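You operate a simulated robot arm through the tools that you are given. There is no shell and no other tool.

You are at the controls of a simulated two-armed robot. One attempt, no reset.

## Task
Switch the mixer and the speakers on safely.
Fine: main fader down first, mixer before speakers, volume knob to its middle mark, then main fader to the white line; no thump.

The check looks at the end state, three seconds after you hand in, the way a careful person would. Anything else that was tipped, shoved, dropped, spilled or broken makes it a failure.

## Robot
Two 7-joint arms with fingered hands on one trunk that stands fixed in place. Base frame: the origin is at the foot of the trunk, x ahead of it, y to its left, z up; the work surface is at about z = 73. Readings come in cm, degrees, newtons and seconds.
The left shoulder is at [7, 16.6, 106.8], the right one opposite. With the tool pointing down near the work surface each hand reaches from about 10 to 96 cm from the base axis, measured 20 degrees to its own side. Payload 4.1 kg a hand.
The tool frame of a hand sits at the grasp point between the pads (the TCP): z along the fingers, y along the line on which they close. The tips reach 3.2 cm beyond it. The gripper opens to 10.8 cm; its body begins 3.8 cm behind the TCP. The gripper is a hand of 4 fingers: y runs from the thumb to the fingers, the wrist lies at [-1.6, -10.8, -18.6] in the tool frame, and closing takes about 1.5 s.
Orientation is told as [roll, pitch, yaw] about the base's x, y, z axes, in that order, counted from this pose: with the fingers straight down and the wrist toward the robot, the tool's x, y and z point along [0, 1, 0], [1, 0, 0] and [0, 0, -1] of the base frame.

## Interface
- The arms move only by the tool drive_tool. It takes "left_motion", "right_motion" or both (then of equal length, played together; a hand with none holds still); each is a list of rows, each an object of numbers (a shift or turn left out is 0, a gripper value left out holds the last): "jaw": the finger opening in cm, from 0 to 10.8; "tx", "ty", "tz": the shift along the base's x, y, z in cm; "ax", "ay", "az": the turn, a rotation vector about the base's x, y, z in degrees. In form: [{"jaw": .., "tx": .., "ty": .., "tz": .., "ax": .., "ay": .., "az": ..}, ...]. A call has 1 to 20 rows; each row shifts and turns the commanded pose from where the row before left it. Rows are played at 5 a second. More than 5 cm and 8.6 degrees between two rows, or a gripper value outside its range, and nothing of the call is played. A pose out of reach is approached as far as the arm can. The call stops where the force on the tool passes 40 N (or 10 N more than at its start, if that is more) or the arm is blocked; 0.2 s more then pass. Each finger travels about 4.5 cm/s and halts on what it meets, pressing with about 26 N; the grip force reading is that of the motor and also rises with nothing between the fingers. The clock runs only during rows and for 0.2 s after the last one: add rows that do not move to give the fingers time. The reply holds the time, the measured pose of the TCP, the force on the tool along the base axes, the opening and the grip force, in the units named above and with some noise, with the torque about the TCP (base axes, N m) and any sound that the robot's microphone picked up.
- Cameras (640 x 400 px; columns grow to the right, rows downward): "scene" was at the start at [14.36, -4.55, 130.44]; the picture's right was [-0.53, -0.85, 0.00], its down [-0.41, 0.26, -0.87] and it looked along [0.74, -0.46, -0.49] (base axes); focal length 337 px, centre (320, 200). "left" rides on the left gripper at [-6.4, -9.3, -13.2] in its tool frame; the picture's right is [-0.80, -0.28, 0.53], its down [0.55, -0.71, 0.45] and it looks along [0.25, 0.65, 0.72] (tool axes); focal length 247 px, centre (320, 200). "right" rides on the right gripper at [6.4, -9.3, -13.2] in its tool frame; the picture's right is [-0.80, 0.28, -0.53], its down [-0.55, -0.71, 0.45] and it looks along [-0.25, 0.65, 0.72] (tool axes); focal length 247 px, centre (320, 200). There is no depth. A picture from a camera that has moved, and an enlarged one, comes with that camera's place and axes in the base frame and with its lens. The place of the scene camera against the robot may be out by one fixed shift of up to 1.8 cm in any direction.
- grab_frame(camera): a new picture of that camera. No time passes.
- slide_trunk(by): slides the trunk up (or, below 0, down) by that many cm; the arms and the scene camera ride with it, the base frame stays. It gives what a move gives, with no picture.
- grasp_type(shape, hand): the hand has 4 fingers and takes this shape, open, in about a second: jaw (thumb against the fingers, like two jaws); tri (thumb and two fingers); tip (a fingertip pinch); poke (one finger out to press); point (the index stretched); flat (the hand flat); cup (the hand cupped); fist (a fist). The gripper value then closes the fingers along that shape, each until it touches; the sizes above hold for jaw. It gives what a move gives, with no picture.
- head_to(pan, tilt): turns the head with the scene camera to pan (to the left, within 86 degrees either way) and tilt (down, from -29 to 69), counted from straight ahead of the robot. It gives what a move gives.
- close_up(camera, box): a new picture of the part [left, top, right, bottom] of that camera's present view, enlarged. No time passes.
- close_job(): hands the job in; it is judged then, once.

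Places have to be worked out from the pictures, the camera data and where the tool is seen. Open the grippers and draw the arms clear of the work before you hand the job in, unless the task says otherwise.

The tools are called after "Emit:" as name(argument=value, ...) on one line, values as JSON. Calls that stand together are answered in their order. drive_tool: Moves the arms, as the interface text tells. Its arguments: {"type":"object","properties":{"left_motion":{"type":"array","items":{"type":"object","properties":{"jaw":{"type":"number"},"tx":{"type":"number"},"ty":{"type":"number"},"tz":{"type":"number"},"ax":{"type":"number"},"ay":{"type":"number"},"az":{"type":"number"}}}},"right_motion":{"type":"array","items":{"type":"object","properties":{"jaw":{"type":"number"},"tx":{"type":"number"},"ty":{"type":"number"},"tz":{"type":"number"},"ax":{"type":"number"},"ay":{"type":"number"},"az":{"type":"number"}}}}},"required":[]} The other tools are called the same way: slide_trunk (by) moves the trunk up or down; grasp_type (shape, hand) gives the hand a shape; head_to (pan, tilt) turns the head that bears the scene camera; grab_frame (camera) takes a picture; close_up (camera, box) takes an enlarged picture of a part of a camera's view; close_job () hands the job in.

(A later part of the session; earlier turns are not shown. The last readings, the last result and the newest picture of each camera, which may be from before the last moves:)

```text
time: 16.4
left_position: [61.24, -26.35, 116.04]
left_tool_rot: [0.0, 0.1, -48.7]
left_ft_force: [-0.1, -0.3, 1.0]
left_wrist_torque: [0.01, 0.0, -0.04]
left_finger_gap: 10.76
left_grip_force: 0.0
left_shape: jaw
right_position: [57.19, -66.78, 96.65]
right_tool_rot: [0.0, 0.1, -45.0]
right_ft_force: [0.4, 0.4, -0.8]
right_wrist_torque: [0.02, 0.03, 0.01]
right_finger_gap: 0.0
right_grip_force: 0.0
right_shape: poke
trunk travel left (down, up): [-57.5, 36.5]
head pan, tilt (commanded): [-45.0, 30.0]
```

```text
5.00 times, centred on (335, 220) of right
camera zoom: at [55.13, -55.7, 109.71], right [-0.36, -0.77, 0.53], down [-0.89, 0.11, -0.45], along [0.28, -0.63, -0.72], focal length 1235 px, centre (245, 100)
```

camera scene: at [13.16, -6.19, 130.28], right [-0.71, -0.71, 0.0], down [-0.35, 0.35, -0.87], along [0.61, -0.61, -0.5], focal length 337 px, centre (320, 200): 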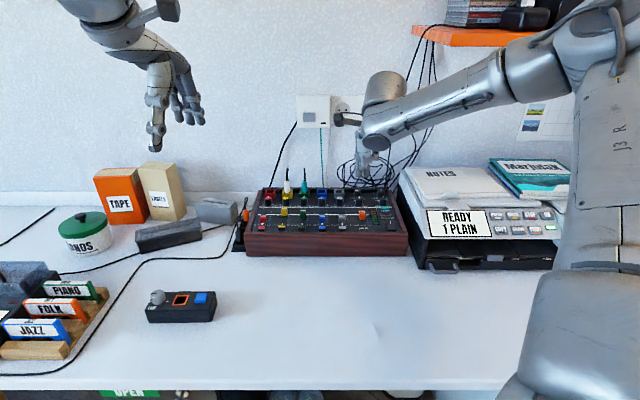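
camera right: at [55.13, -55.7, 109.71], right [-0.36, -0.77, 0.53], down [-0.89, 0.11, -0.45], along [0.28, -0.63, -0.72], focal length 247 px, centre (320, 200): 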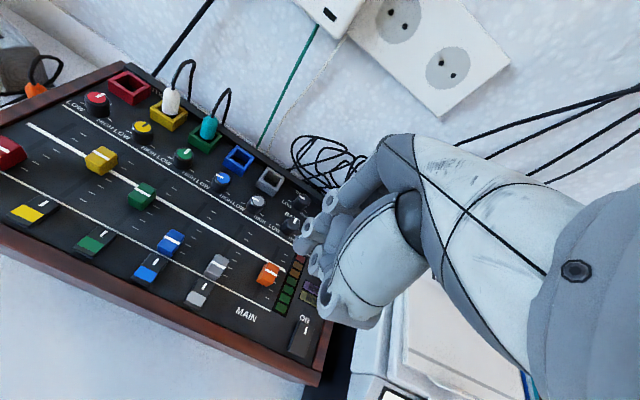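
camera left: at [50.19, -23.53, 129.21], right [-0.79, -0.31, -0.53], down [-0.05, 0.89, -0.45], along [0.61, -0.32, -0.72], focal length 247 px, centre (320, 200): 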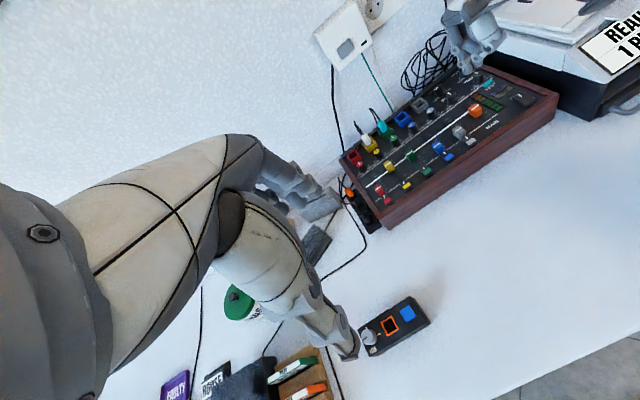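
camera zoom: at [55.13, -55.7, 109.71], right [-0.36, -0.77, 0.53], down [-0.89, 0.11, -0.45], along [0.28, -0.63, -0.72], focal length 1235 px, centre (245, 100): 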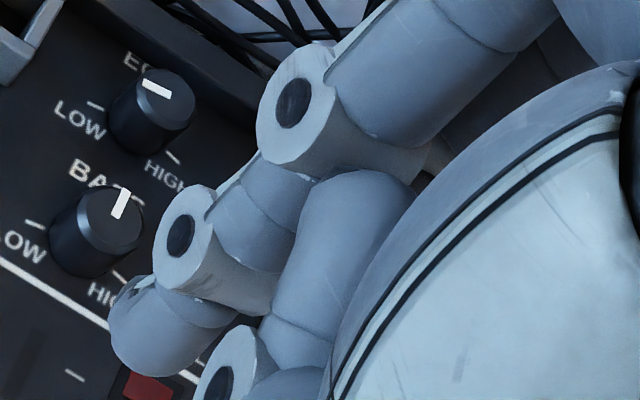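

In "poke" the thumb tip lies beside the index tip about 2 cm to its right. I try "point" to see whether it leaves a single slender finger.

Emit:
grasp_type(shape="point", hand="right")

Emit:
close_up(camera="scene", box=[330, 110, 430, 200])

Emit:
close_up(camera="left", box=[430, 0, 530, 100])

Emit:
close_up(camera="right", box=[230, 140, 390, 340])

```text
time: 17.3
left_position: [61.18, -26.28, 116.02]
left_tool_rot: [0.0, 0.0, -48.7]
left_ft_force: [-0.1, -1.2, -1.2]
left_wrist_torque: [-0.02, 0.01, 0.03]
left_finger_gap: 10.76
left_grip_force: 0.1
left_shape: jaw
right_position: [57.05, -66.89, 96.92]
right_tool_rot: [0.0, 0.0, -45.0]
right_ft_force: [-0.1, 0.0, -0.5]
right_wrist_torque: [-0.01, 0.0, 0.01]
right_finger_gap: 0.0
right_grip_force: 0.0
right_shape: point
trunk travel left (down, up): [-57.5, 36.5]
head pan, tilt (commanded): [-45.0, 30.0]
```

```text
4.44 times, centred on (380, 155) of scene
camera zoom: at [13.06, -6.17, 130.29], right [-0.71, -0.71, 0.0], down [-0.35, 0.35, -0.87], along [0.61, -0.61, -0.5], focal length 1496 px, centre (53, 400)
```

zoom: 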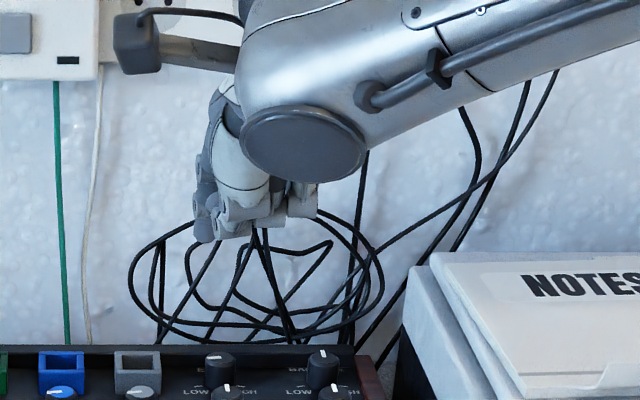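

```text
4.00 times, centred on (480, 50) of left
camera zoom: at [50.09, -23.5, 129.26], right [-0.79, -0.31, -0.53], down [-0.05, 0.89, -0.45], along [0.62, -0.32, -0.72], focal length 988 px, centre (-320, 800)
```

zoom: 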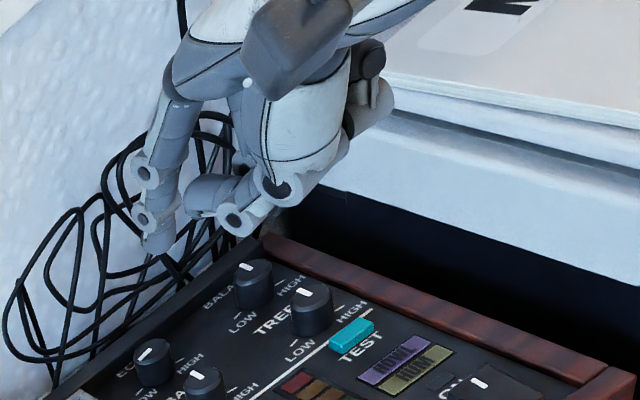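

```text
2.00 times, centred on (310, 240) of right
camera zoom: at [55.03, -55.66, 109.81], right [-0.36, -0.76, 0.53], down [-0.89, 0.11, -0.45], along [0.28, -0.63, -0.72], focal length 494 px, centre (340, 120)
```

zoom: 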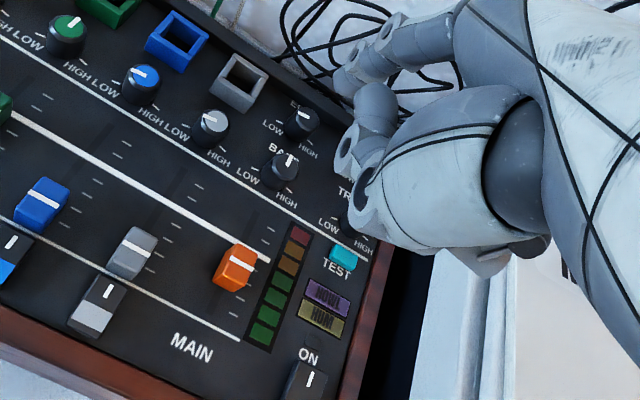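

"Point" stretches the index far forward, which suits pressing less well. I look at the "tip" pinch, which could grip the fader cap and the knob directly.

Emit:
grasp_type(shape="tip", hand="right")

Emit:
close_up(camera="scene", box=[330, 110, 430, 200])

Emit:
close_up(camera="left", box=[430, 0, 530, 100])

Emit:
close_up(camera="right", box=[230, 140, 390, 340])

```text
time: 18.2
left_position: [61.26, -26.24, 116.07]
left_tool_rot: [0.0, 0.0, -48.7]
left_ft_force: [0.1, -0.3, -0.3]
left_wrist_torque: [-0.03, 0.03, -0.01]
left_finger_gap: 10.75
left_grip_force: 0.0
left_shape: jaw
right_position: [57.0, -66.97, 96.84]
right_tool_rot: [0.0, 0.1, -45.0]
right_ft_force: [0.3, 0.3, 0.1]
right_wrist_torque: [-0.03, -0.02, 0.0]
right_finger_gap: 10.78
right_grip_force: 0.1
right_shape: tip
trunk travel left (down, up): [-57.5, 36.5]
head pan, tilt (commanded): [-45.0, 30.0]
```

```text
4.44 times, centred on (380, 155) of scene
camera zoom: at [13.05, -6.16, 130.29], right [-0.71, -0.71, 0.0], down [-0.35, 0.35, -0.87], along [0.61, -0.61, -0.5], focal length 1496 px, centre (53, 400)
```

zoom: 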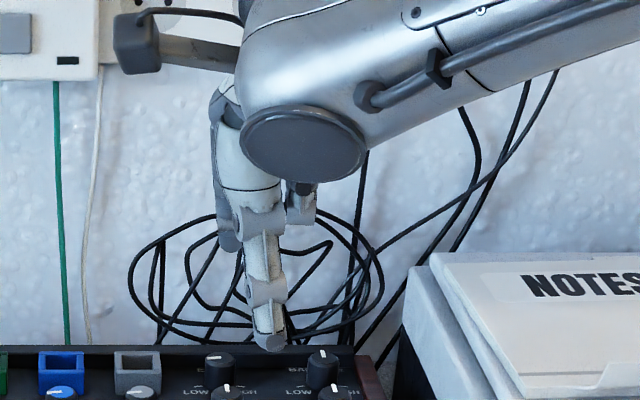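

```text
4.00 times, centred on (480, 50) of left
camera zoom: at [50.08, -23.5, 129.27], right [-0.79, -0.31, -0.53], down [-0.05, 0.89, -0.45], along [0.62, -0.32, -0.72], focal length 988 px, centre (-320, 800)
```

zoom: 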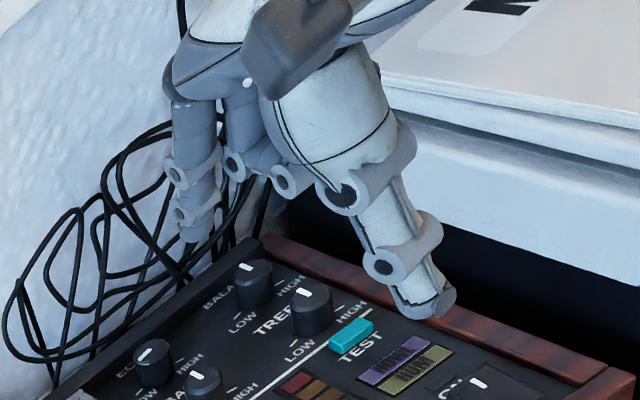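

```text
2.00 times, centred on (310, 240) of right
camera zoom: at [55.02, -55.66, 109.83], right [-0.36, -0.76, 0.53], down [-0.89, 0.11, -0.45], along [0.28, -0.63, -0.72], focal length 494 px, centre (340, 120)
```

zoom: 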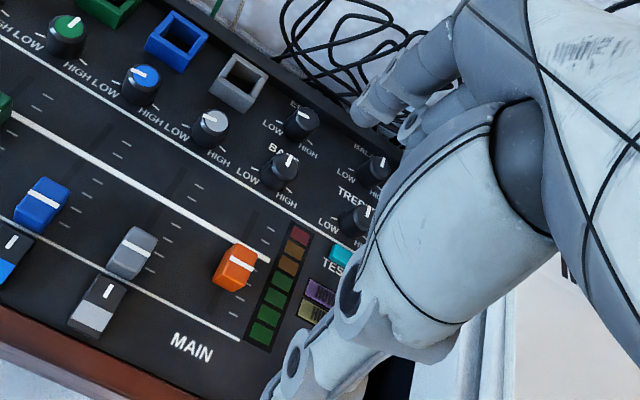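

"Tip" gives just thumb and index. I close it to about 4 cm while hovering and check where the two tips end up.

Emit:
drive_tool(right_motion=[{"jaw": 4}, {"jaw": 4}, {"jaw": 4}, {"jaw": 4}, {"jaw": 4}, {"jaw": 4}])

Emit:
close_up(camera="scene", box=[330, 110, 430, 200])

Emit:
close_up(camera="left", box=[430, 0, 530, 100])

Emit:
close_up(camera="right", box=[230, 140, 390, 340])

```text
time: 19.6
left_position: [61.14, -26.25, 116.13]
left_tool_rot: [0.0, 0.0, -48.7]
left_ft_force: [-0.7, -0.6, -0.2]
left_wrist_torque: [0.0, -0.01, -0.02]
left_finger_gap: 10.78
left_grip_force: 0.0
left_shape: jaw
right_position: [57.02, -66.9, 96.75]
right_tool_rot: [0.0, 0.1, -45.0]
right_ft_force: [0.7, -0.7, 0.1]
right_wrist_torque: [0.02, -0.02, 0.02]
right_finger_gap: 4.09
right_grip_force: 0.0
right_shape: tip
trunk travel left (down, up): [-57.5, 36.5]
head pan, tilt (commanded): [-45.0, 30.0]
```

```text
4.44 times, centred on (380, 155) of scene
camera zoom: at [13.05, -6.16, 130.29], right [-0.71, -0.71, 0.0], down [-0.35, 0.35, -0.87], along [0.61, -0.61, -0.5], focal length 1496 px, centre (53, 400)
```

zoom: 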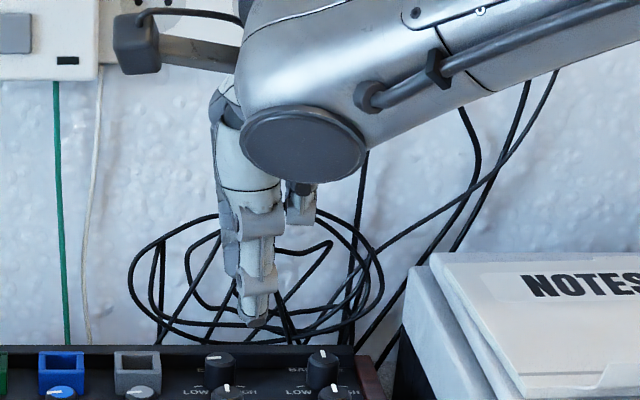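

```text
4.00 times, centred on (480, 50) of left
camera zoom: at [50.08, -23.5, 129.27], right [-0.79, -0.31, -0.53], down [-0.05, 0.89, -0.45], along [0.62, -0.32, -0.72], focal length 988 px, centre (-320, 800)
```

zoom: 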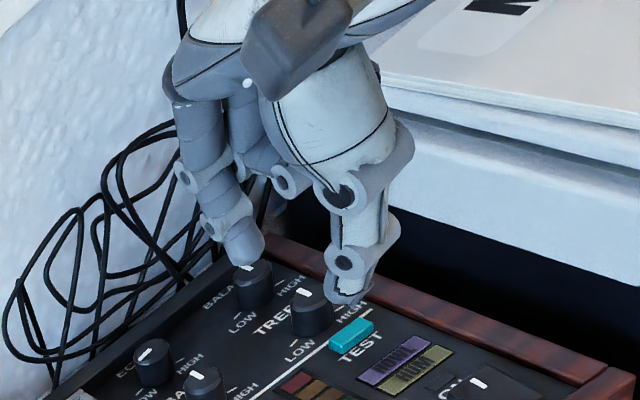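

```text
2.00 times, centred on (310, 240) of right
camera zoom: at [55.03, -55.66, 109.81], right [-0.36, -0.76, 0.53], down [-0.89, 0.11, -0.45], along [0.28, -0.63, -0.72], focal length 494 px, centre (340, 120)
```

zoom: 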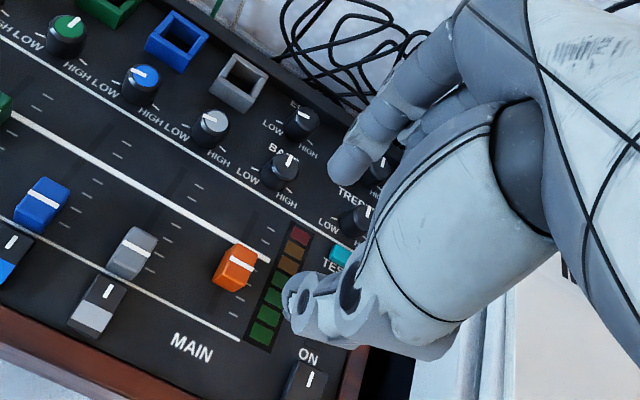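

Thumb and index tips straddle the TCP along the back-front direction, tips about 3–4 cm below it. I open to 5 cm, centre over the main fader and come down to just above its cap for a check.

Emit:
drive_tool(right_motion=[{"jaw": 5, "tx": 0.3, "ty": -0.6, "tz": -1.5}, {"jaw": 5, "tx": 0.33, "ty": -0.55, "tz": -1.5}, {"jaw": 5, "tz": -1.5}, {"jaw": 5, "tz": -1.5}, {"jaw": 5}])

Emit:
close_up(camera="scene", box=[320, 130, 420, 240])

Emit:
close_up(camera="left", box=[430, 30, 550, 130])

Emit:
close_up(camera="right", box=[230, 140, 390, 340])

```text
time: 20.8
left_position: [61.23, -26.32, 116.16]
left_tool_rot: [0.0, 0.0, -48.7]
left_ft_force: [-0.1, -0.2, -1.1]
left_wrist_torque: [-0.01, 0.0, -0.03]
left_finger_gap: 10.75
left_grip_force: 0.1
left_shape: jaw
right_position: [57.67, -68.15, 91.0]
right_tool_rot: [0.0, -0.1, -45.0]
right_ft_force: [0.4, -0.4, 0.0]
right_wrist_torque: [-0.01, 0.0, 0.02]
right_finger_gap: 4.97
right_grip_force: 0.0
right_shape: tip
trunk travel left (down, up): [-57.5, 36.5]
head pan, tilt (commanded): [-45.0, 30.0]
```

```text
3.64 times, centred on (370, 185) of scene
camera zoom: at [13.02, -6.14, 130.3], right [-0.71, -0.71, 0.0], down [-0.35, 0.35, -0.87], along [0.61, -0.61, -0.5], focal length 1224 px, centre (138, 254)
```

zoom: 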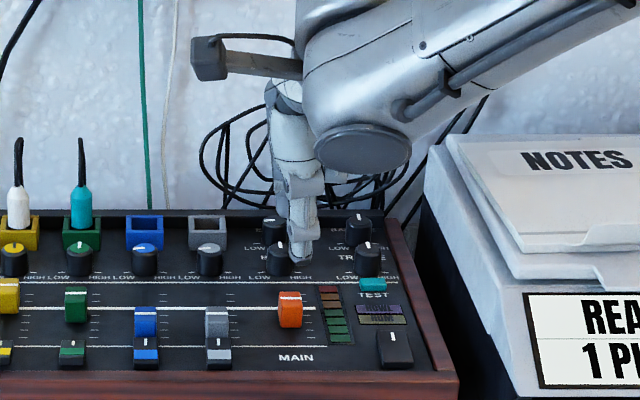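

```text
4.00 times, centred on (490, 80) of left
camera zoom: at [50.05, -23.48, 129.28], right [-0.79, -0.31, -0.53], down [-0.05, 0.89, -0.45], along [0.62, -0.32, -0.72], focal length 988 px, centre (-360, 680)
```

zoom: 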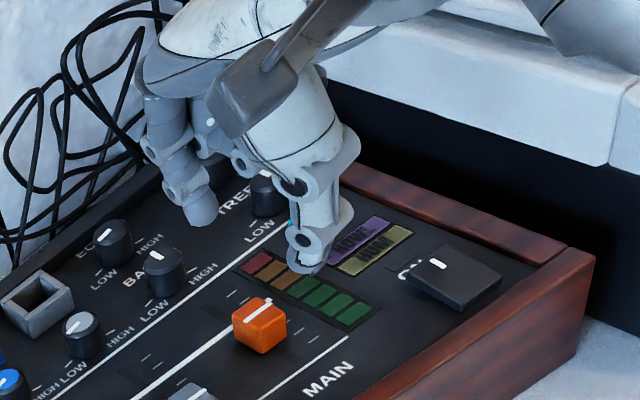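

```text
2.00 times, centred on (310, 240) of right
camera zoom: at [55.65, -56.8, 103.93], right [-0.36, -0.76, 0.53], down [-0.89, 0.11, -0.45], along [0.28, -0.63, -0.72], focal length 494 px, centre (340, 120)
```

zoom: 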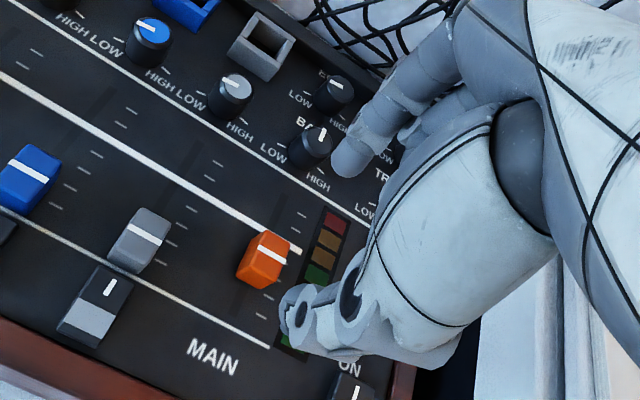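

Thumb tip is about 3.7 cm in front of and index about 3.4 cm behind the cap centre, with the index about 1 cm lower. I descend 5.8 cm so both straddle the cap just above the panel.

Emit:
drive_tool(right_motion=[{"jaw": 5, "tz": -1.5}, {"jaw": 5, "tz": -1.5}, {"jaw": 5, "tz": -1.3}, {"jaw": 5, "tz": -0.9}, {"jaw": 5, "tz": -0.6}])

Emit:
close_up(camera="left", box=[430, 30, 550, 130])

Emit:
close_up(camera="right", box=[230, 140, 390, 340])

Emit:
close_up(camera="scene", box=[330, 160, 415, 245])

```text
time: 22.0
left_position: [61.33, -26.31, 116.11]
left_tool_rot: [-0.1, 0.0, -48.7]
left_ft_force: [0.5, 0.0, -0.1]
left_wrist_torque: [0.0, 0.0, 0.01]
left_finger_gap: 10.77
left_grip_force: 0.1
left_shape: jaw
right_position: [57.65, -68.05, 85.02]
right_tool_rot: [0.1, 0.2, -45.0]
right_ft_force: [0.7, 0.3, 0.6]
right_wrist_torque: [0.04, -0.03, -0.01]
right_finger_gap: 4.96
right_grip_force: 0.0
right_shape: tip
trunk travel left (down, up): [-57.5, 36.5]
head pan, tilt (commanded): [-45.0, 30.0]
```

```text
4.00 times, centred on (490, 80) of left
camera zoom: at [50.09, -23.5, 129.26], right [-0.79, -0.31, -0.53], down [-0.05, 0.89, -0.45], along [0.62, -0.32, -0.72], focal length 988 px, centre (-360, 680)
```

zoom: 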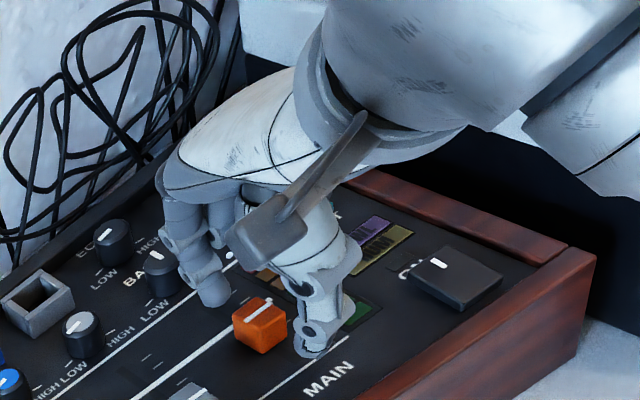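

```text
2.00 times, centred on (310, 240) of right
camera zoom: at [55.67, -56.84, 98.11], right [-0.36, -0.77, 0.53], down [-0.89, 0.11, -0.45], along [0.28, -0.63, -0.72], focal length 494 px, centre (340, 120)
```

zoom: 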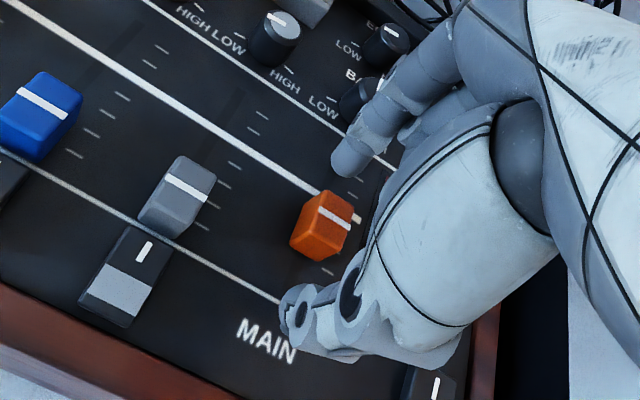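

```text
4.71 times, centred on (372, 202) of scene
camera zoom: at [13.06, -6.17, 130.29], right [-0.71, -0.71, 0.0], down [-0.35, 0.35, -0.87], along [0.61, -0.61, -0.5], focal length 1584 px, centre (73, 188)
```

zoom: 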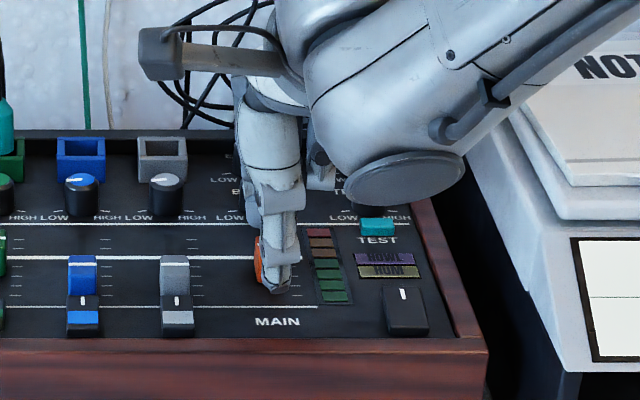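

The tips straddle the orange cap on its front and back. I close in stages to see how near they come to the cap.

Emit:
drive_tool(right_motion=[{"jaw": 4}, {"jaw": 3.2}, {"jaw": 2.6}, {"jaw": 2.6}, {"jaw": 2.6}])

Emit:
close_up(camera="left", box=[450, 60, 540, 130])

Emit:
close_up(camera="right", box=[230, 140, 390, 340])

```text
time: 23.2
left_position: [61.19, -26.24, 116.13]
left_tool_rot: [0.0, 0.1, -48.8]
left_ft_force: [0.0, -0.9, -0.1]
left_wrist_torque: [0.0, -0.02, -0.01]
left_finger_gap: 10.72
left_grip_force: 0.0
left_shape: jaw
right_position: [57.57, -67.94, 85.15]
right_tool_rot: [-0.1, 0.1, -45.0]
right_ft_force: [0.5, -0.9, 1.1]
right_wrist_torque: [-0.01, -0.04, 0.03]
right_finger_gap: 2.71
right_grip_force: 0.0
right_shape: tip
trunk travel left (down, up): [-57.5, 36.5]
head pan, tilt (commanded): [-45.0, 30.0]
```

```text
5.71 times, centred on (495, 95) of left
camera zoom: at [50.09, -23.5, 129.27], right [-0.79, -0.31, -0.53], down [-0.05, 0.89, -0.45], along [0.62, -0.32, -0.72], focal length 1411 px, centre (-680, 800)
```

zoom: 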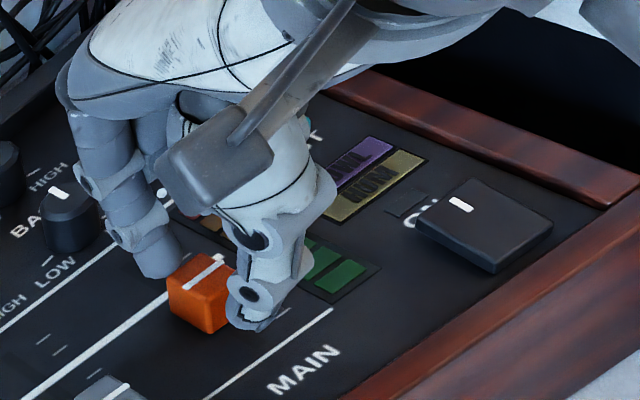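

```text
2.00 times, centred on (310, 240) of right
camera zoom: at [55.67, -56.82, 98.11], right [-0.36, -0.76, 0.53], down [-0.89, 0.11, -0.45], along [0.28, -0.63, -0.72], focal length 494 px, centre (340, 120)
```

zoom: 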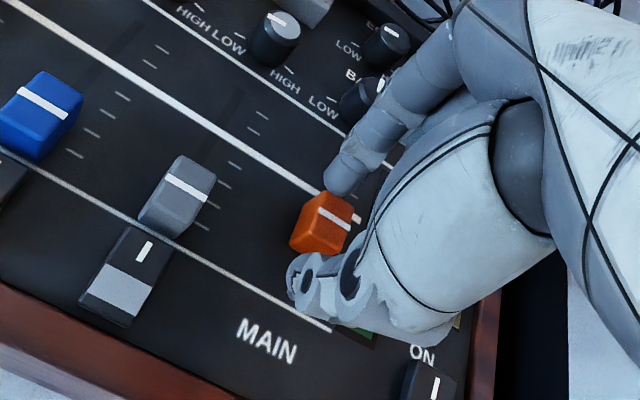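

The tips are almost at the cap. I close a bit further until the grip meets it.

Emit:
drive_tool(right_motion=[{"jaw": 2.2}, {"jaw": 1.9}, {"jaw": 1.6}, {"jaw": 1.4}, {"jaw": 1.4}])

Emit:
close_up(camera="left", box=[450, 60, 540, 130])

Emit:
close_up(camera="right", box=[230, 140, 390, 340])

```text
time: 24.4
left_position: [61.14, -26.24, 116.14]
left_tool_rot: [0.0, 0.0, -48.7]
left_ft_force: [1.1, 0.1, 0.0]
left_wrist_torque: [0.01, -0.01, -0.01]
left_finger_gap: 10.73
left_grip_force: 0.1
left_shape: jaw
right_position: [57.71, -68.14, 85.02]
right_tool_rot: [0.0, 0.0, -45.0]
right_ft_force: [0.5, -1.5, 1.2]
right_wrist_torque: [-0.04, -0.01, 0.01]
right_finger_gap: 1.48
right_grip_force: 0.0
right_shape: tip
trunk travel left (down, up): [-57.5, 36.5]
head pan, tilt (commanded): [-45.0, 30.0]
```

```text
5.71 times, centred on (495, 95) of left
camera zoom: at [50.07, -23.5, 129.27], right [-0.79, -0.31, -0.53], down [-0.05, 0.89, -0.45], along [0.62, -0.32, -0.72], focal length 1411 px, centre (-680, 800)
```

zoom: 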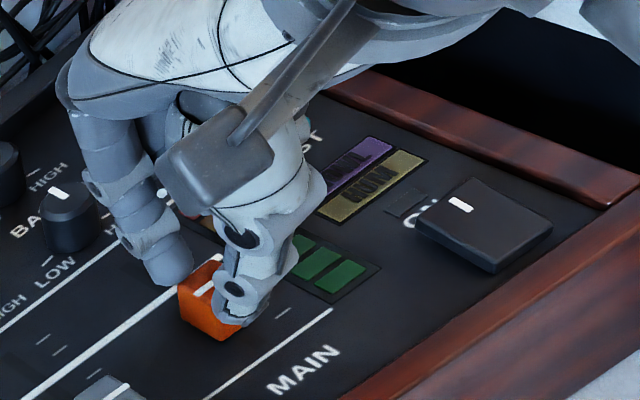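

```text
2.00 times, centred on (310, 240) of right
camera zoom: at [55.66, -56.82, 98.12], right [-0.36, -0.76, 0.53], down [-0.89, 0.11, -0.45], along [0.28, -0.63, -0.72], focal length 494 px, centre (340, 120)
```

zoom: 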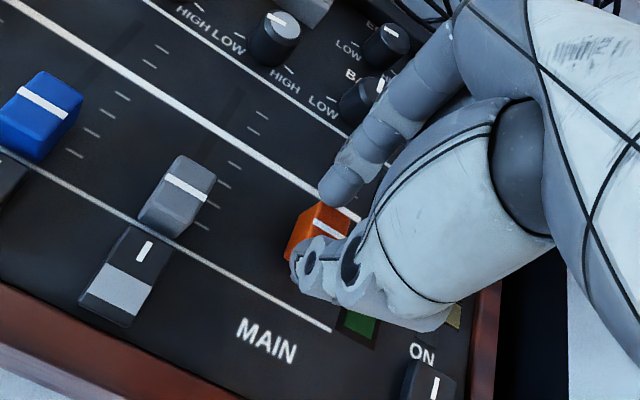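

The cap is now held between index and thumb and was nudged only slightly. I slide it toward the front in small steps, watching the force.

Emit:
drive_tool(right_motion=[{"tx": -0.28, "ty": 0.28}, {"tx": -0.28, "ty": 0.28}, {"tx": -0.28, "ty": 0.28}, {"tx": -0.28, "ty": 0.28}, {"tx": -0.28, "ty": 0.28}])

Emit:
close_up(camera="left", box=[450, 60, 540, 130])

Emit:
close_up(camera="right", box=[230, 140, 390, 340])

```text
time: 25.6
left_position: [61.21, -26.34, 116.12]
left_tool_rot: [0.1, 0.0, -48.6]
left_ft_force: [-0.5, -0.5, 0.2]
left_wrist_torque: [0.02, -0.01, 0.0]
left_finger_gap: 10.76
left_grip_force: 0.0
left_shape: jaw
right_position: [56.25, -66.63, 85.23]
right_tool_rot: [-0.1, 0.0, -44.9]
right_ft_force: [3.5, -3.1, 2.9]
right_wrist_torque: [-0.14, -0.12, 0.0]
right_finger_gap: 1.46
right_grip_force: 0.1
right_shape: tip
trunk travel left (down, up): [-57.5, 36.5]
head pan, tilt (commanded): [-45.0, 30.0]
```

```text
5.71 times, centred on (495, 95) of left
camera zoom: at [50.09, -23.49, 129.28], right [-0.79, -0.31, -0.53], down [-0.05, 0.89, -0.45], along [0.62, -0.32, -0.72], focal length 1411 px, centre (-680, 800)
```

zoom: 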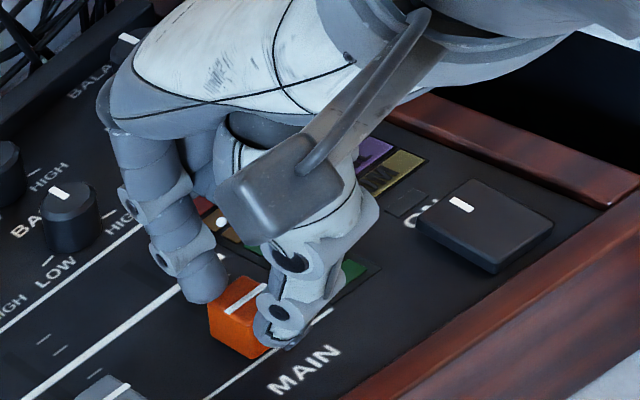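

```text
2.00 times, centred on (310, 240) of right
camera zoom: at [54.24, -55.42, 98.17], right [-0.36, -0.76, 0.53], down [-0.89, 0.11, -0.45], along [0.28, -0.63, -0.72], focal length 494 px, centre (340, 120)
```

zoom: 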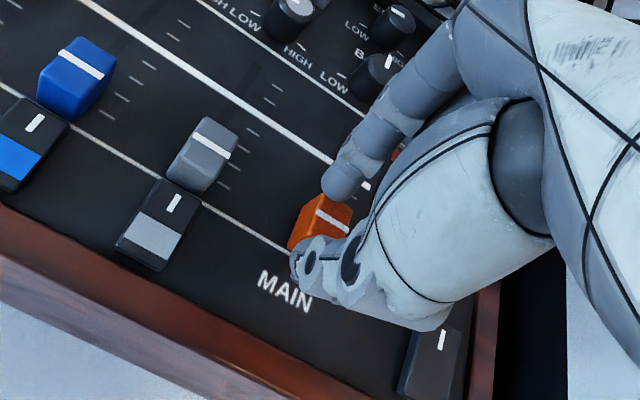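

The fader moves with about 5 N of friction; its stripe is now about 0.7 cm above the low line. I go on in smaller steps.

Emit:
drive_tool(right_motion=[{"tx": -0.15, "ty": 0.15}, {"tx": -0.15, "ty": 0.15}, {"tx": -0.15, "ty": 0.15}])

Emit:
close_up(camera="right", box=[230, 140, 390, 340])

Emit:
close_up(camera="left", box=[450, 60, 540, 130])

```text
time: 26.4
left_position: [61.17, -26.19, 116.14]
left_tool_rot: [0.0, 0.0, -48.8]
left_ft_force: [0.3, 0.0, 0.2]
left_wrist_torque: [-0.02, -0.02, 0.02]
left_finger_gap: 10.77
left_grip_force: 0.0
left_shape: jaw
right_position: [55.92, -66.17, 85.17]
right_tool_rot: [0.1, -0.1, -44.9]
right_ft_force: [8.1, -4.7, 10.1]
right_wrist_torque: [-0.32, -0.41, 0.06]
right_finger_gap: 1.6
right_grip_force: 0.0
right_shape: tip
trunk travel left (down, up): [-57.5, 36.5]
head pan, tilt (commanded): [-45.0, 30.0]
```

```text
2.00 times, centred on (310, 240) of right
camera zoom: at [53.79, -54.92, 98.2], right [-0.36, -0.76, 0.53], down [-0.89, 0.11, -0.45], along [0.28, -0.64, -0.72], focal length 494 px, centre (340, 120)
```

zoom: 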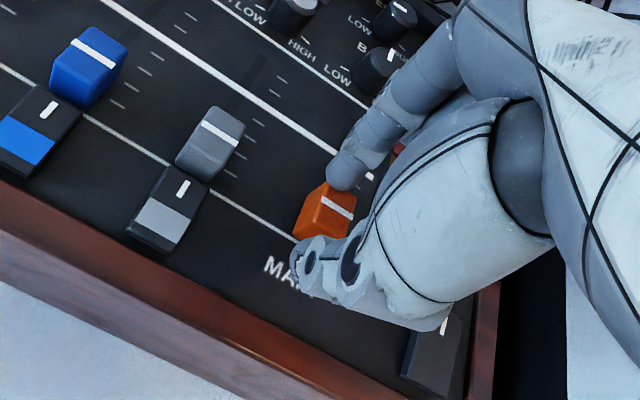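

```text
5.71 times, centred on (495, 95) of left
camera zoom: at [50.08, -23.42, 129.29], right [-0.79, -0.31, -0.53], down [-0.05, 0.89, -0.45], along [0.62, -0.32, -0.72], focal length 1411 px, centre (-680, 800)
```

zoom: 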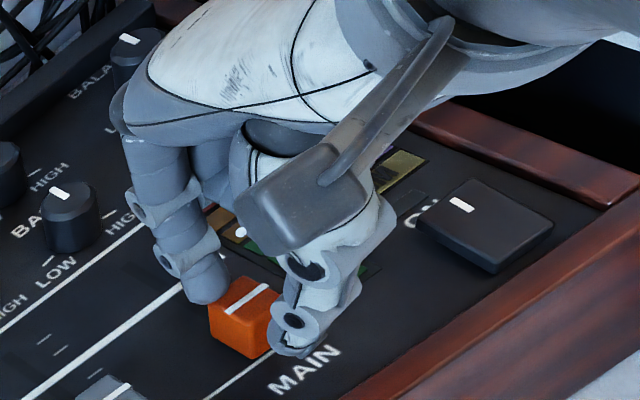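

The cap stopped moving and the force rose, so I take it to be at its lower stop. I relax slightly, open the fingers and lift to compare it with the other lowered faders.

Emit:
drive_tool(right_motion=[{"tx": 0.15, "ty": -0.15}, {"jaw": 2.6}, {"jaw": 3.6}, {"jaw": 4.5}, {"jaw": 4.5, "tz": 1.0}, {"jaw": 4.5, "tz": 2.0}, {"jaw": 4.5, "tz": 2.5}])

Emit:
close_up(camera="scene", box=[330, 180, 415, 245])

Emit:
close_up(camera="right", box=[190, 140, 390, 340])

Emit:
close_up(camera="left", box=[430, 60, 550, 160])

```text
time: 28.0
left_position: [61.1, -26.1, 116.17]
left_tool_rot: [0.0, 0.0, -48.6]
left_ft_force: [-0.7, 0.5, 0.5]
left_wrist_torque: [0.0, 0.03, 0.03]
left_finger_gap: 10.78
left_grip_force: 0.0
left_shape: jaw
right_position: [56.01, -66.23, 90.7]
right_tool_rot: [0.0, 0.1, -45.0]
right_ft_force: [-0.5, -1.1, 0.0]
right_wrist_torque: [-0.06, -0.01, 0.0]
right_finger_gap: 4.47
right_grip_force: 0.0
right_shape: tip
trunk travel left (down, up): [-57.5, 36.5]
head pan, tilt (commanded): [-45.0, 30.0]
```

```text
6.15 times, centred on (372, 212) of scene
camera zoom: at [13.0, -6.12, 130.3], right [-0.71, -0.71, 0.0], down [-0.35, 0.35, -0.87], along [0.61, -0.61, -0.5], focal length 2072 px, centre (-3, 123)
```

zoom: 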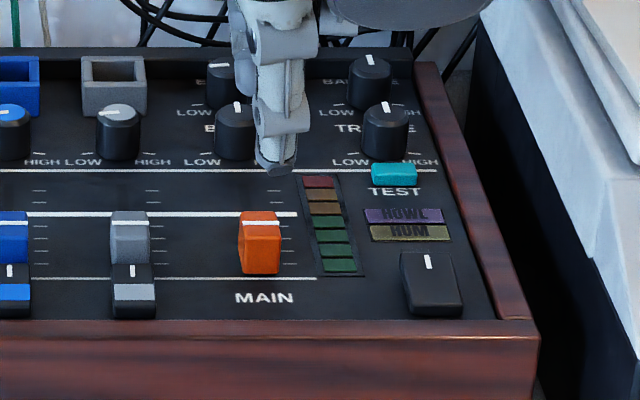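

```text
2.00 times, centred on (290, 240) of right
camera zoom: at [53.95, -55.03, 103.7], right [-0.36, -0.76, 0.53], down [-0.89, 0.11, -0.45], along [0.28, -0.63, -0.72], focal length 494 px, centre (380, 120)
```

zoom: 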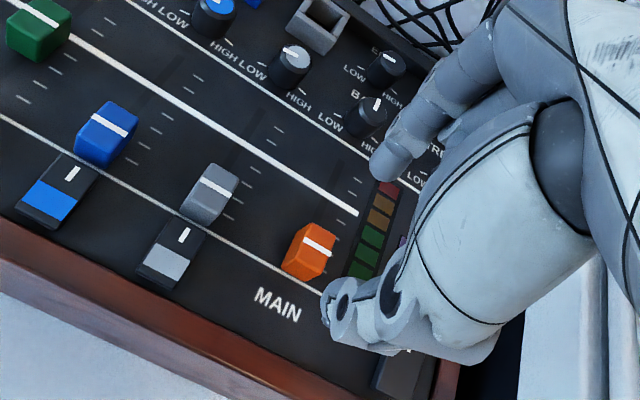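

```text
4.00 times, centred on (490, 110) of left
camera zoom: at [50.03, -23.45, 129.3], right [-0.79, -0.31, -0.53], down [-0.05, 0.89, -0.45], along [0.62, -0.32, -0.72], focal length 988 px, centre (-360, 560)
```

zoom: 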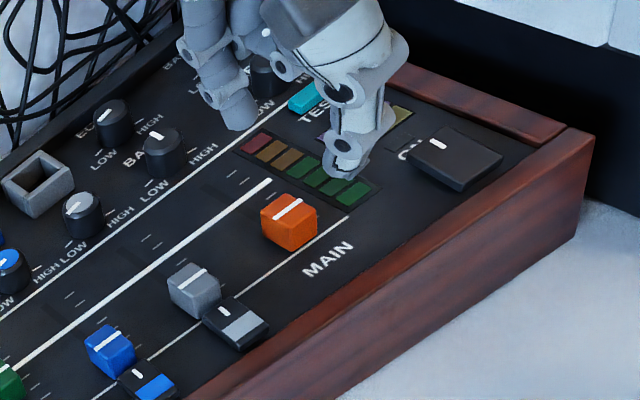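

The main fader now lines up with the lowered grey and blue faders, so it is fully down. Next is the mixer's rocker: I lift, take the poke shape and hover over its raised ON edge.

Emit:
drive_tool(right_motion=[{"tz": 3}, {"tz": 3.5}, {"tx": -2, "ty": -1.8}, {"tx": -2, "ty": -1.8}, {"tx": -1.5, "ty": -1.2}])

Emit:
grasp_type(shape="poke", hand="right")

Emit:
drive_tool(right_motion=[{"tz": -2.5}, {"tz": -2.5}, {"tz": -2}])

Emit:
close_up(camera="scene", box=[330, 140, 440, 250])

Emit:
close_up(camera="right", box=[190, 140, 390, 340])

Emit:
close_up(camera="left", box=[450, 40, 570, 140])

```text
time: 29.2
left_position: [61.18, -26.24, 116.08]
left_tool_rot: [0.0, -0.1, -48.7]
left_ft_force: [0.4, 0.0, 1.1]
left_wrist_torque: [0.0, 0.0, 0.01]
left_finger_gap: 10.74
left_grip_force: 0.1
left_shape: jaw
right_position: [50.56, -71.06, 97.21]
right_tool_rot: [-0.2, 0.0, -44.9]
right_ft_force: [-0.2, 0.0, 0.3]
right_wrist_torque: [-0.02, 0.04, 0.02]
right_finger_gap: 4.49
right_grip_force: 0.1
right_shape: tip
trunk travel left (down, up): [-57.5, 36.5]
head pan, tilt (commanded): [-45.0, 30.0]
```

```text
time: 30.1
left_position: [61.29, -26.3, 116.12]
left_tool_rot: [0.0, 0.0, -48.6]
left_ft_force: [0.6, -0.5, -0.7]
left_wrist_torque: [-0.04, 0.0, 0.02]
left_finger_gap: 10.75
left_grip_force: 0.0
left_shape: jaw
right_position: [50.5, -71.25, 97.16]
right_tool_rot: [0.0, 0.2, -45.0]
right_ft_force: [-0.4, -0.3, -0.1]
right_wrist_torque: [0.01, 0.01, 0.0]
right_finger_gap: 0.0
right_grip_force: 0.0
right_shape: poke
trunk travel left (down, up): [-57.5, 36.5]
head pan, tilt (commanded): [-45.0, 30.0]
```

```text
time: 30.9
left_position: [61.28, -26.34, 116.06]
left_tool_rot: [0.0, 0.0, -48.6]
left_ft_force: [0.6, 0.1, 0.1]
left_wrist_torque: [0.01, -0.01, 0.0]
left_finger_gap: 10.78
left_grip_force: 0.2
left_shape: jaw
right_position: [50.49, -71.28, 90.16]
right_tool_rot: [0.1, 0.0, -44.9]
right_ft_force: [0.3, -0.3, 0.0]
right_wrist_torque: [0.02, 0.0, -0.01]
right_finger_gap: 0.0
right_grip_force: 0.1
right_shape: poke
trunk travel left (down, up): [-57.5, 36.5]
head pan, tilt (commanded): [-45.0, 30.0]
```

```text
3.64 times, centred on (385, 195) of scene
camera zoom: at [13.07, -6.21, 130.29], right [-0.71, -0.71, 0.0], down [-0.35, 0.35, -0.87], along [0.61, -0.61, -0.5], focal length 1224 px, centre (84, 218)
```

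zoom: 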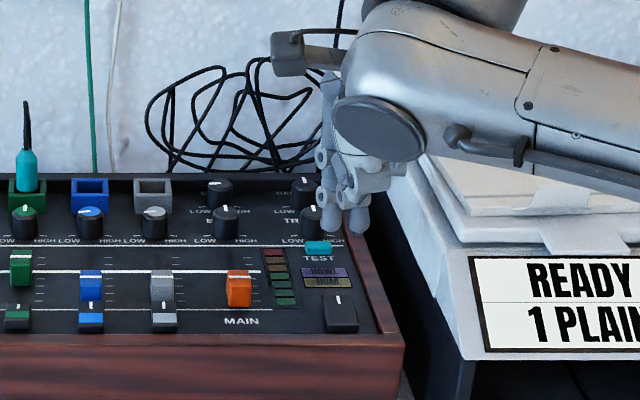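

```text
2.00 times, centred on (290, 240) of right
camera zoom: at [48.53, -59.96, 103.12], right [-0.36, -0.77, 0.53], down [-0.89, 0.11, -0.45], along [0.28, -0.63, -0.72], focal length 494 px, centre (380, 120)
```

zoom: 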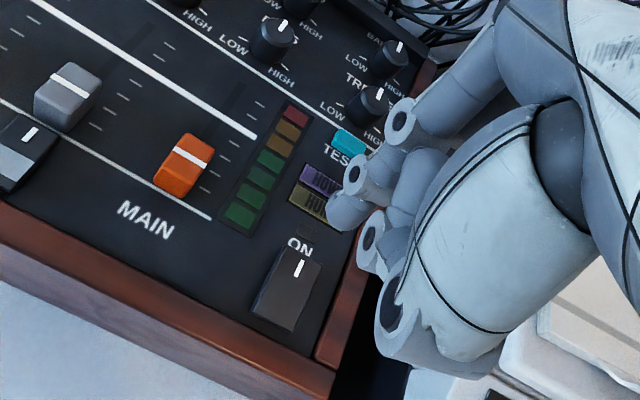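

```text
4.00 times, centred on (510, 90) of left
camera zoom: at [50.1, -23.54, 129.25], right [-0.79, -0.31, -0.53], down [-0.05, 0.89, -0.45], along [0.62, -0.32, -0.72], focal length 988 px, centre (-440, 640)
```

zoom: 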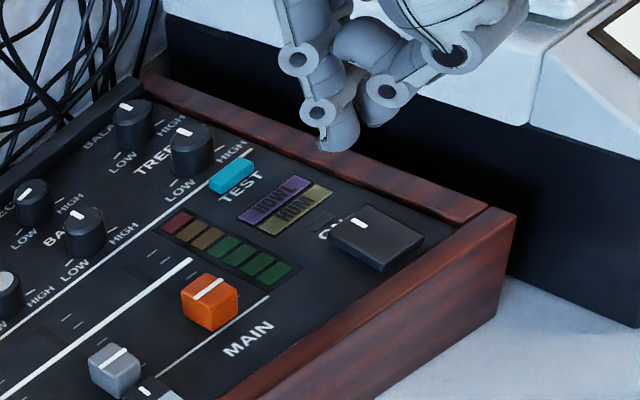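

The two tips hover above the rocker's rear half, about 5 cm up and centred on it. I shift a hair toward the front and come down to just above contact.

Emit:
drive_tool(right_motion=[{"tx": -0.2, "ty": 0.2, "tz": -1.5}, {"tz": -1.5}, {"tz": -1.0}])

Emit:
close_up(camera="left", box=[470, 50, 560, 125])

Emit:
close_up(camera="scene", box=[370, 170, 440, 240])

Emit:
close_up(camera="right", box=[270, 180, 390, 300])

```text
time: 31.7
left_position: [61.21, -26.31, 116.24]
left_tool_rot: [0.0, 0.0, -48.7]
left_ft_force: [-0.7, -0.2, -0.6]
left_wrist_torque: [0.01, -0.03, 0.01]
left_finger_gap: 10.76
left_grip_force: 0.0
left_shape: jaw
right_position: [50.26, -70.98, 86.11]
right_tool_rot: [-0.1, 0.1, -45.1]
right_ft_force: [0.0, 0.1, -0.2]
right_wrist_torque: [0.02, -0.02, -0.03]
right_finger_gap: 0.01
right_grip_force: 0.2
right_shape: poke
trunk travel left (down, up): [-57.5, 36.5]
head pan, tilt (commanded): [-45.0, 30.0]
```

```text
5.33 times, centred on (515, 88) of left
camera zoom: at [50.08, -23.51, 129.27], right [-0.79, -0.31, -0.53], down [-0.05, 0.89, -0.45], along [0.62, -0.32, -0.72], focal length 1317 px, centre (-720, 800)
```

zoom: 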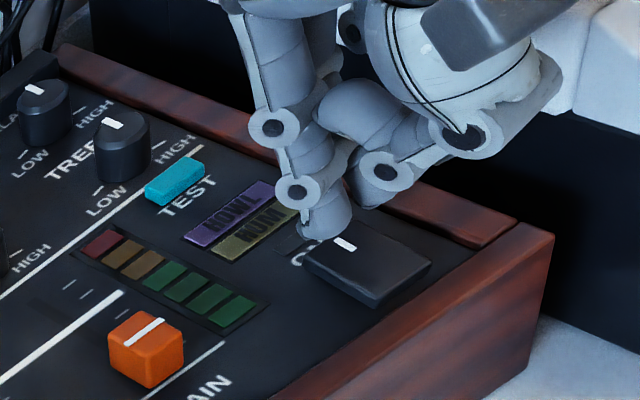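

```text
5.71 times, centred on (405, 205) of scene
camera zoom: at [13.05, -6.17, 130.29], right [-0.71, -0.71, 0.0], down [-0.35, 0.35, -0.87], along [0.61, -0.61, -0.5], focal length 1924 px, centre (-166, 171)
```

zoom: 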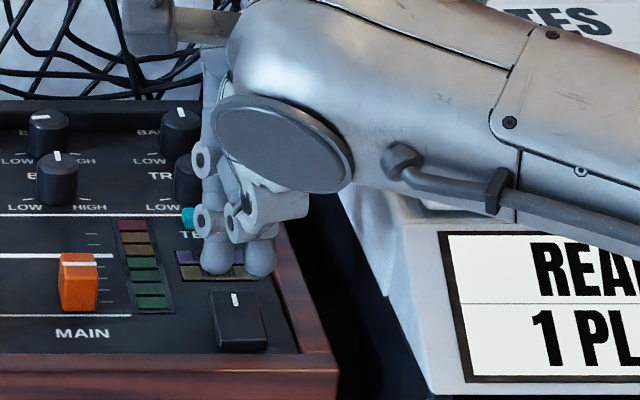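

```text
3.33 times, centred on (330, 240) of right
camera zoom: at [48.23, -59.74, 99.11], right [-0.36, -0.77, 0.53], down [-0.89, 0.11, -0.45], along [0.28, -0.63, -0.72], focal length 823 px, centre (287, 67)
```

zoom: 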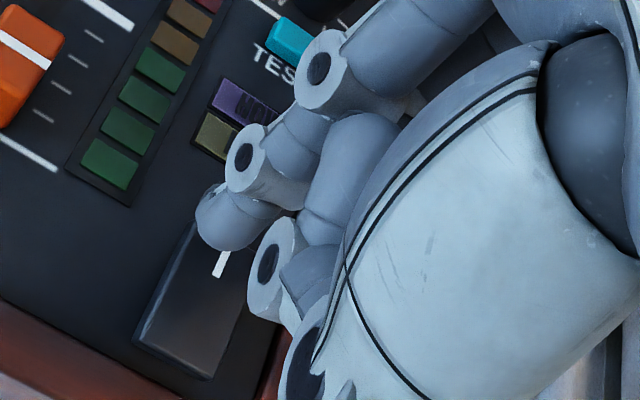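

The tips are about 1 cm above the rocker's rear edge. I press down in small steps.

Emit:
drive_tool(right_motion=[{"tx": -0.14, "ty": 0.14, "tz": -0.4}, {"tz": -0.4}, {"tz": -0.3}, {"tz": -0.3}])

Emit:
close_up(camera="left", box=[470, 50, 560, 125])

```text
time: 32.7
left_position: [61.11, -26.5, 116.12]
left_tool_rot: [0.0, 0.0, -48.6]
left_ft_force: [0.5, -0.1, -0.4]
left_wrist_torque: [0.01, -0.01, 0.0]
left_finger_gap: 10.77
left_grip_force: 0.0
left_shape: jaw
right_position: [49.97, -70.84, 84.79]
right_tool_rot: [0.1, 0.0, -44.9]
right_ft_force: [0.3, -0.1, -0.1]
right_wrist_torque: [0.02, -0.03, -0.01]
right_finger_gap: 0.0
right_grip_force: 0.1
right_shape: poke
trunk travel left (down, up): [-57.5, 36.5]
head pan, tilt (commanded): [-45.0, 30.0]
```

```text
5.33 times, centred on (515, 88) of left
camera zoom: at [50.08, -23.51, 129.26], right [-0.79, -0.31, -0.53], down [-0.05, 0.89, -0.45], along [0.62, -0.32, -0.72], focal length 1317 px, centre (-720, 800)
```

zoom: 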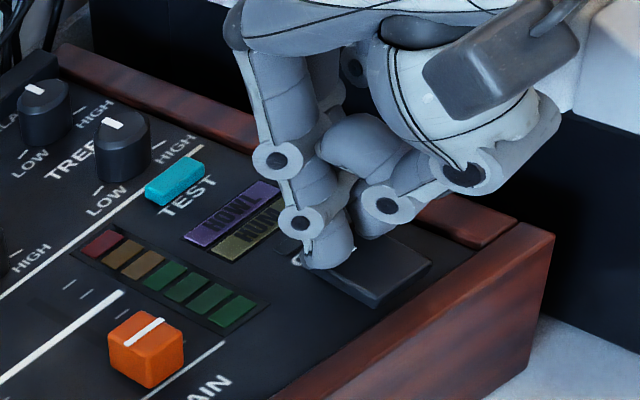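

No contact force yet, though the tips look almost on the rocker. I continue down in 0.25 cm steps.

Emit:
drive_tool(right_motion=[{"tz": -0.25}, {"tz": -0.25}, {"tz": -0.25}])

Emit:
close_up(camera="left", box=[470, 50, 560, 125])

```text
time: 33.5
left_position: [61.06, -26.19, 116.35]
left_tool_rot: [0.0, 0.0, -48.7]
left_ft_force: [0.2, -0.6, -0.3]
left_wrist_torque: [0.02, 0.04, -0.04]
left_finger_gap: 10.76
left_grip_force: 0.1
left_shape: jaw
right_position: [50.09, -70.67, 84.33]
right_tool_rot: [0.0, -0.3, -45.0]
right_ft_force: [1.5, -4.7, 17.5]
right_wrist_torque: [-0.29, 0.08, 0.06]
right_finger_gap: 0.0
right_grip_force: 0.1
right_shape: poke
trunk travel left (down, up): [-57.5, 36.5]
head pan, tilt (commanded): [-45.0, 30.0]
```

```text
5.33 times, centred on (515, 88) of left
camera zoom: at [49.94, -23.33, 129.39], right [-0.79, -0.31, -0.53], down [-0.05, 0.89, -0.45], along [0.62, -0.33, -0.72], focal length 1317 px, centre (-720, 800)
```

zoom: 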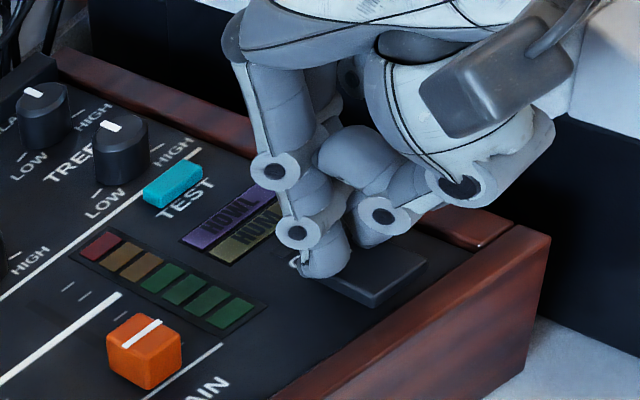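

17.5 N with no click yet. I check the contact from the other cameras before pressing harder.

Emit:
close_up(camera="right", box=[270, 180, 390, 300])

Emit:
close_up(camera="scene", box=[375, 180, 425, 235])

```text
3.33 times, centred on (330, 240) of right
camera zoom: at [48.03, -59.49, 97.35], right [-0.37, -0.76, 0.53], down [-0.89, 0.11, -0.45], along [0.29, -0.64, -0.71], focal length 823 px, centre (287, 67)
```

zoom: 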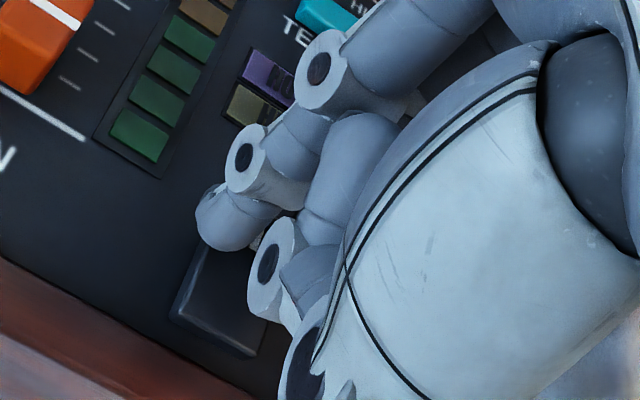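

```text
7.27 times, centred on (400, 208) of scene
camera zoom: at [12.91, -5.99, 130.35], right [-0.71, -0.71, 0.0], down [-0.35, 0.35, -0.87], along [0.61, -0.61, -0.5], focal length 2449 px, centre (-262, 146)
```

zoom: 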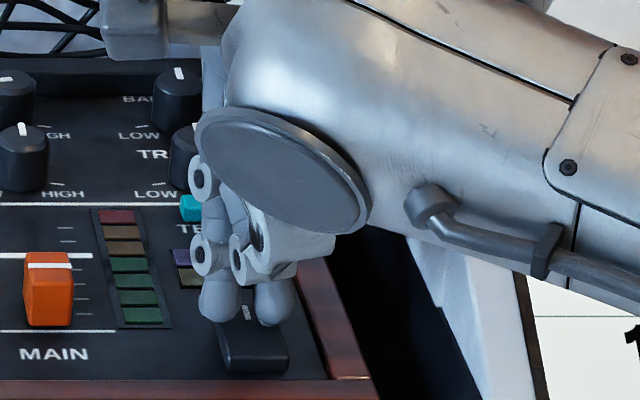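

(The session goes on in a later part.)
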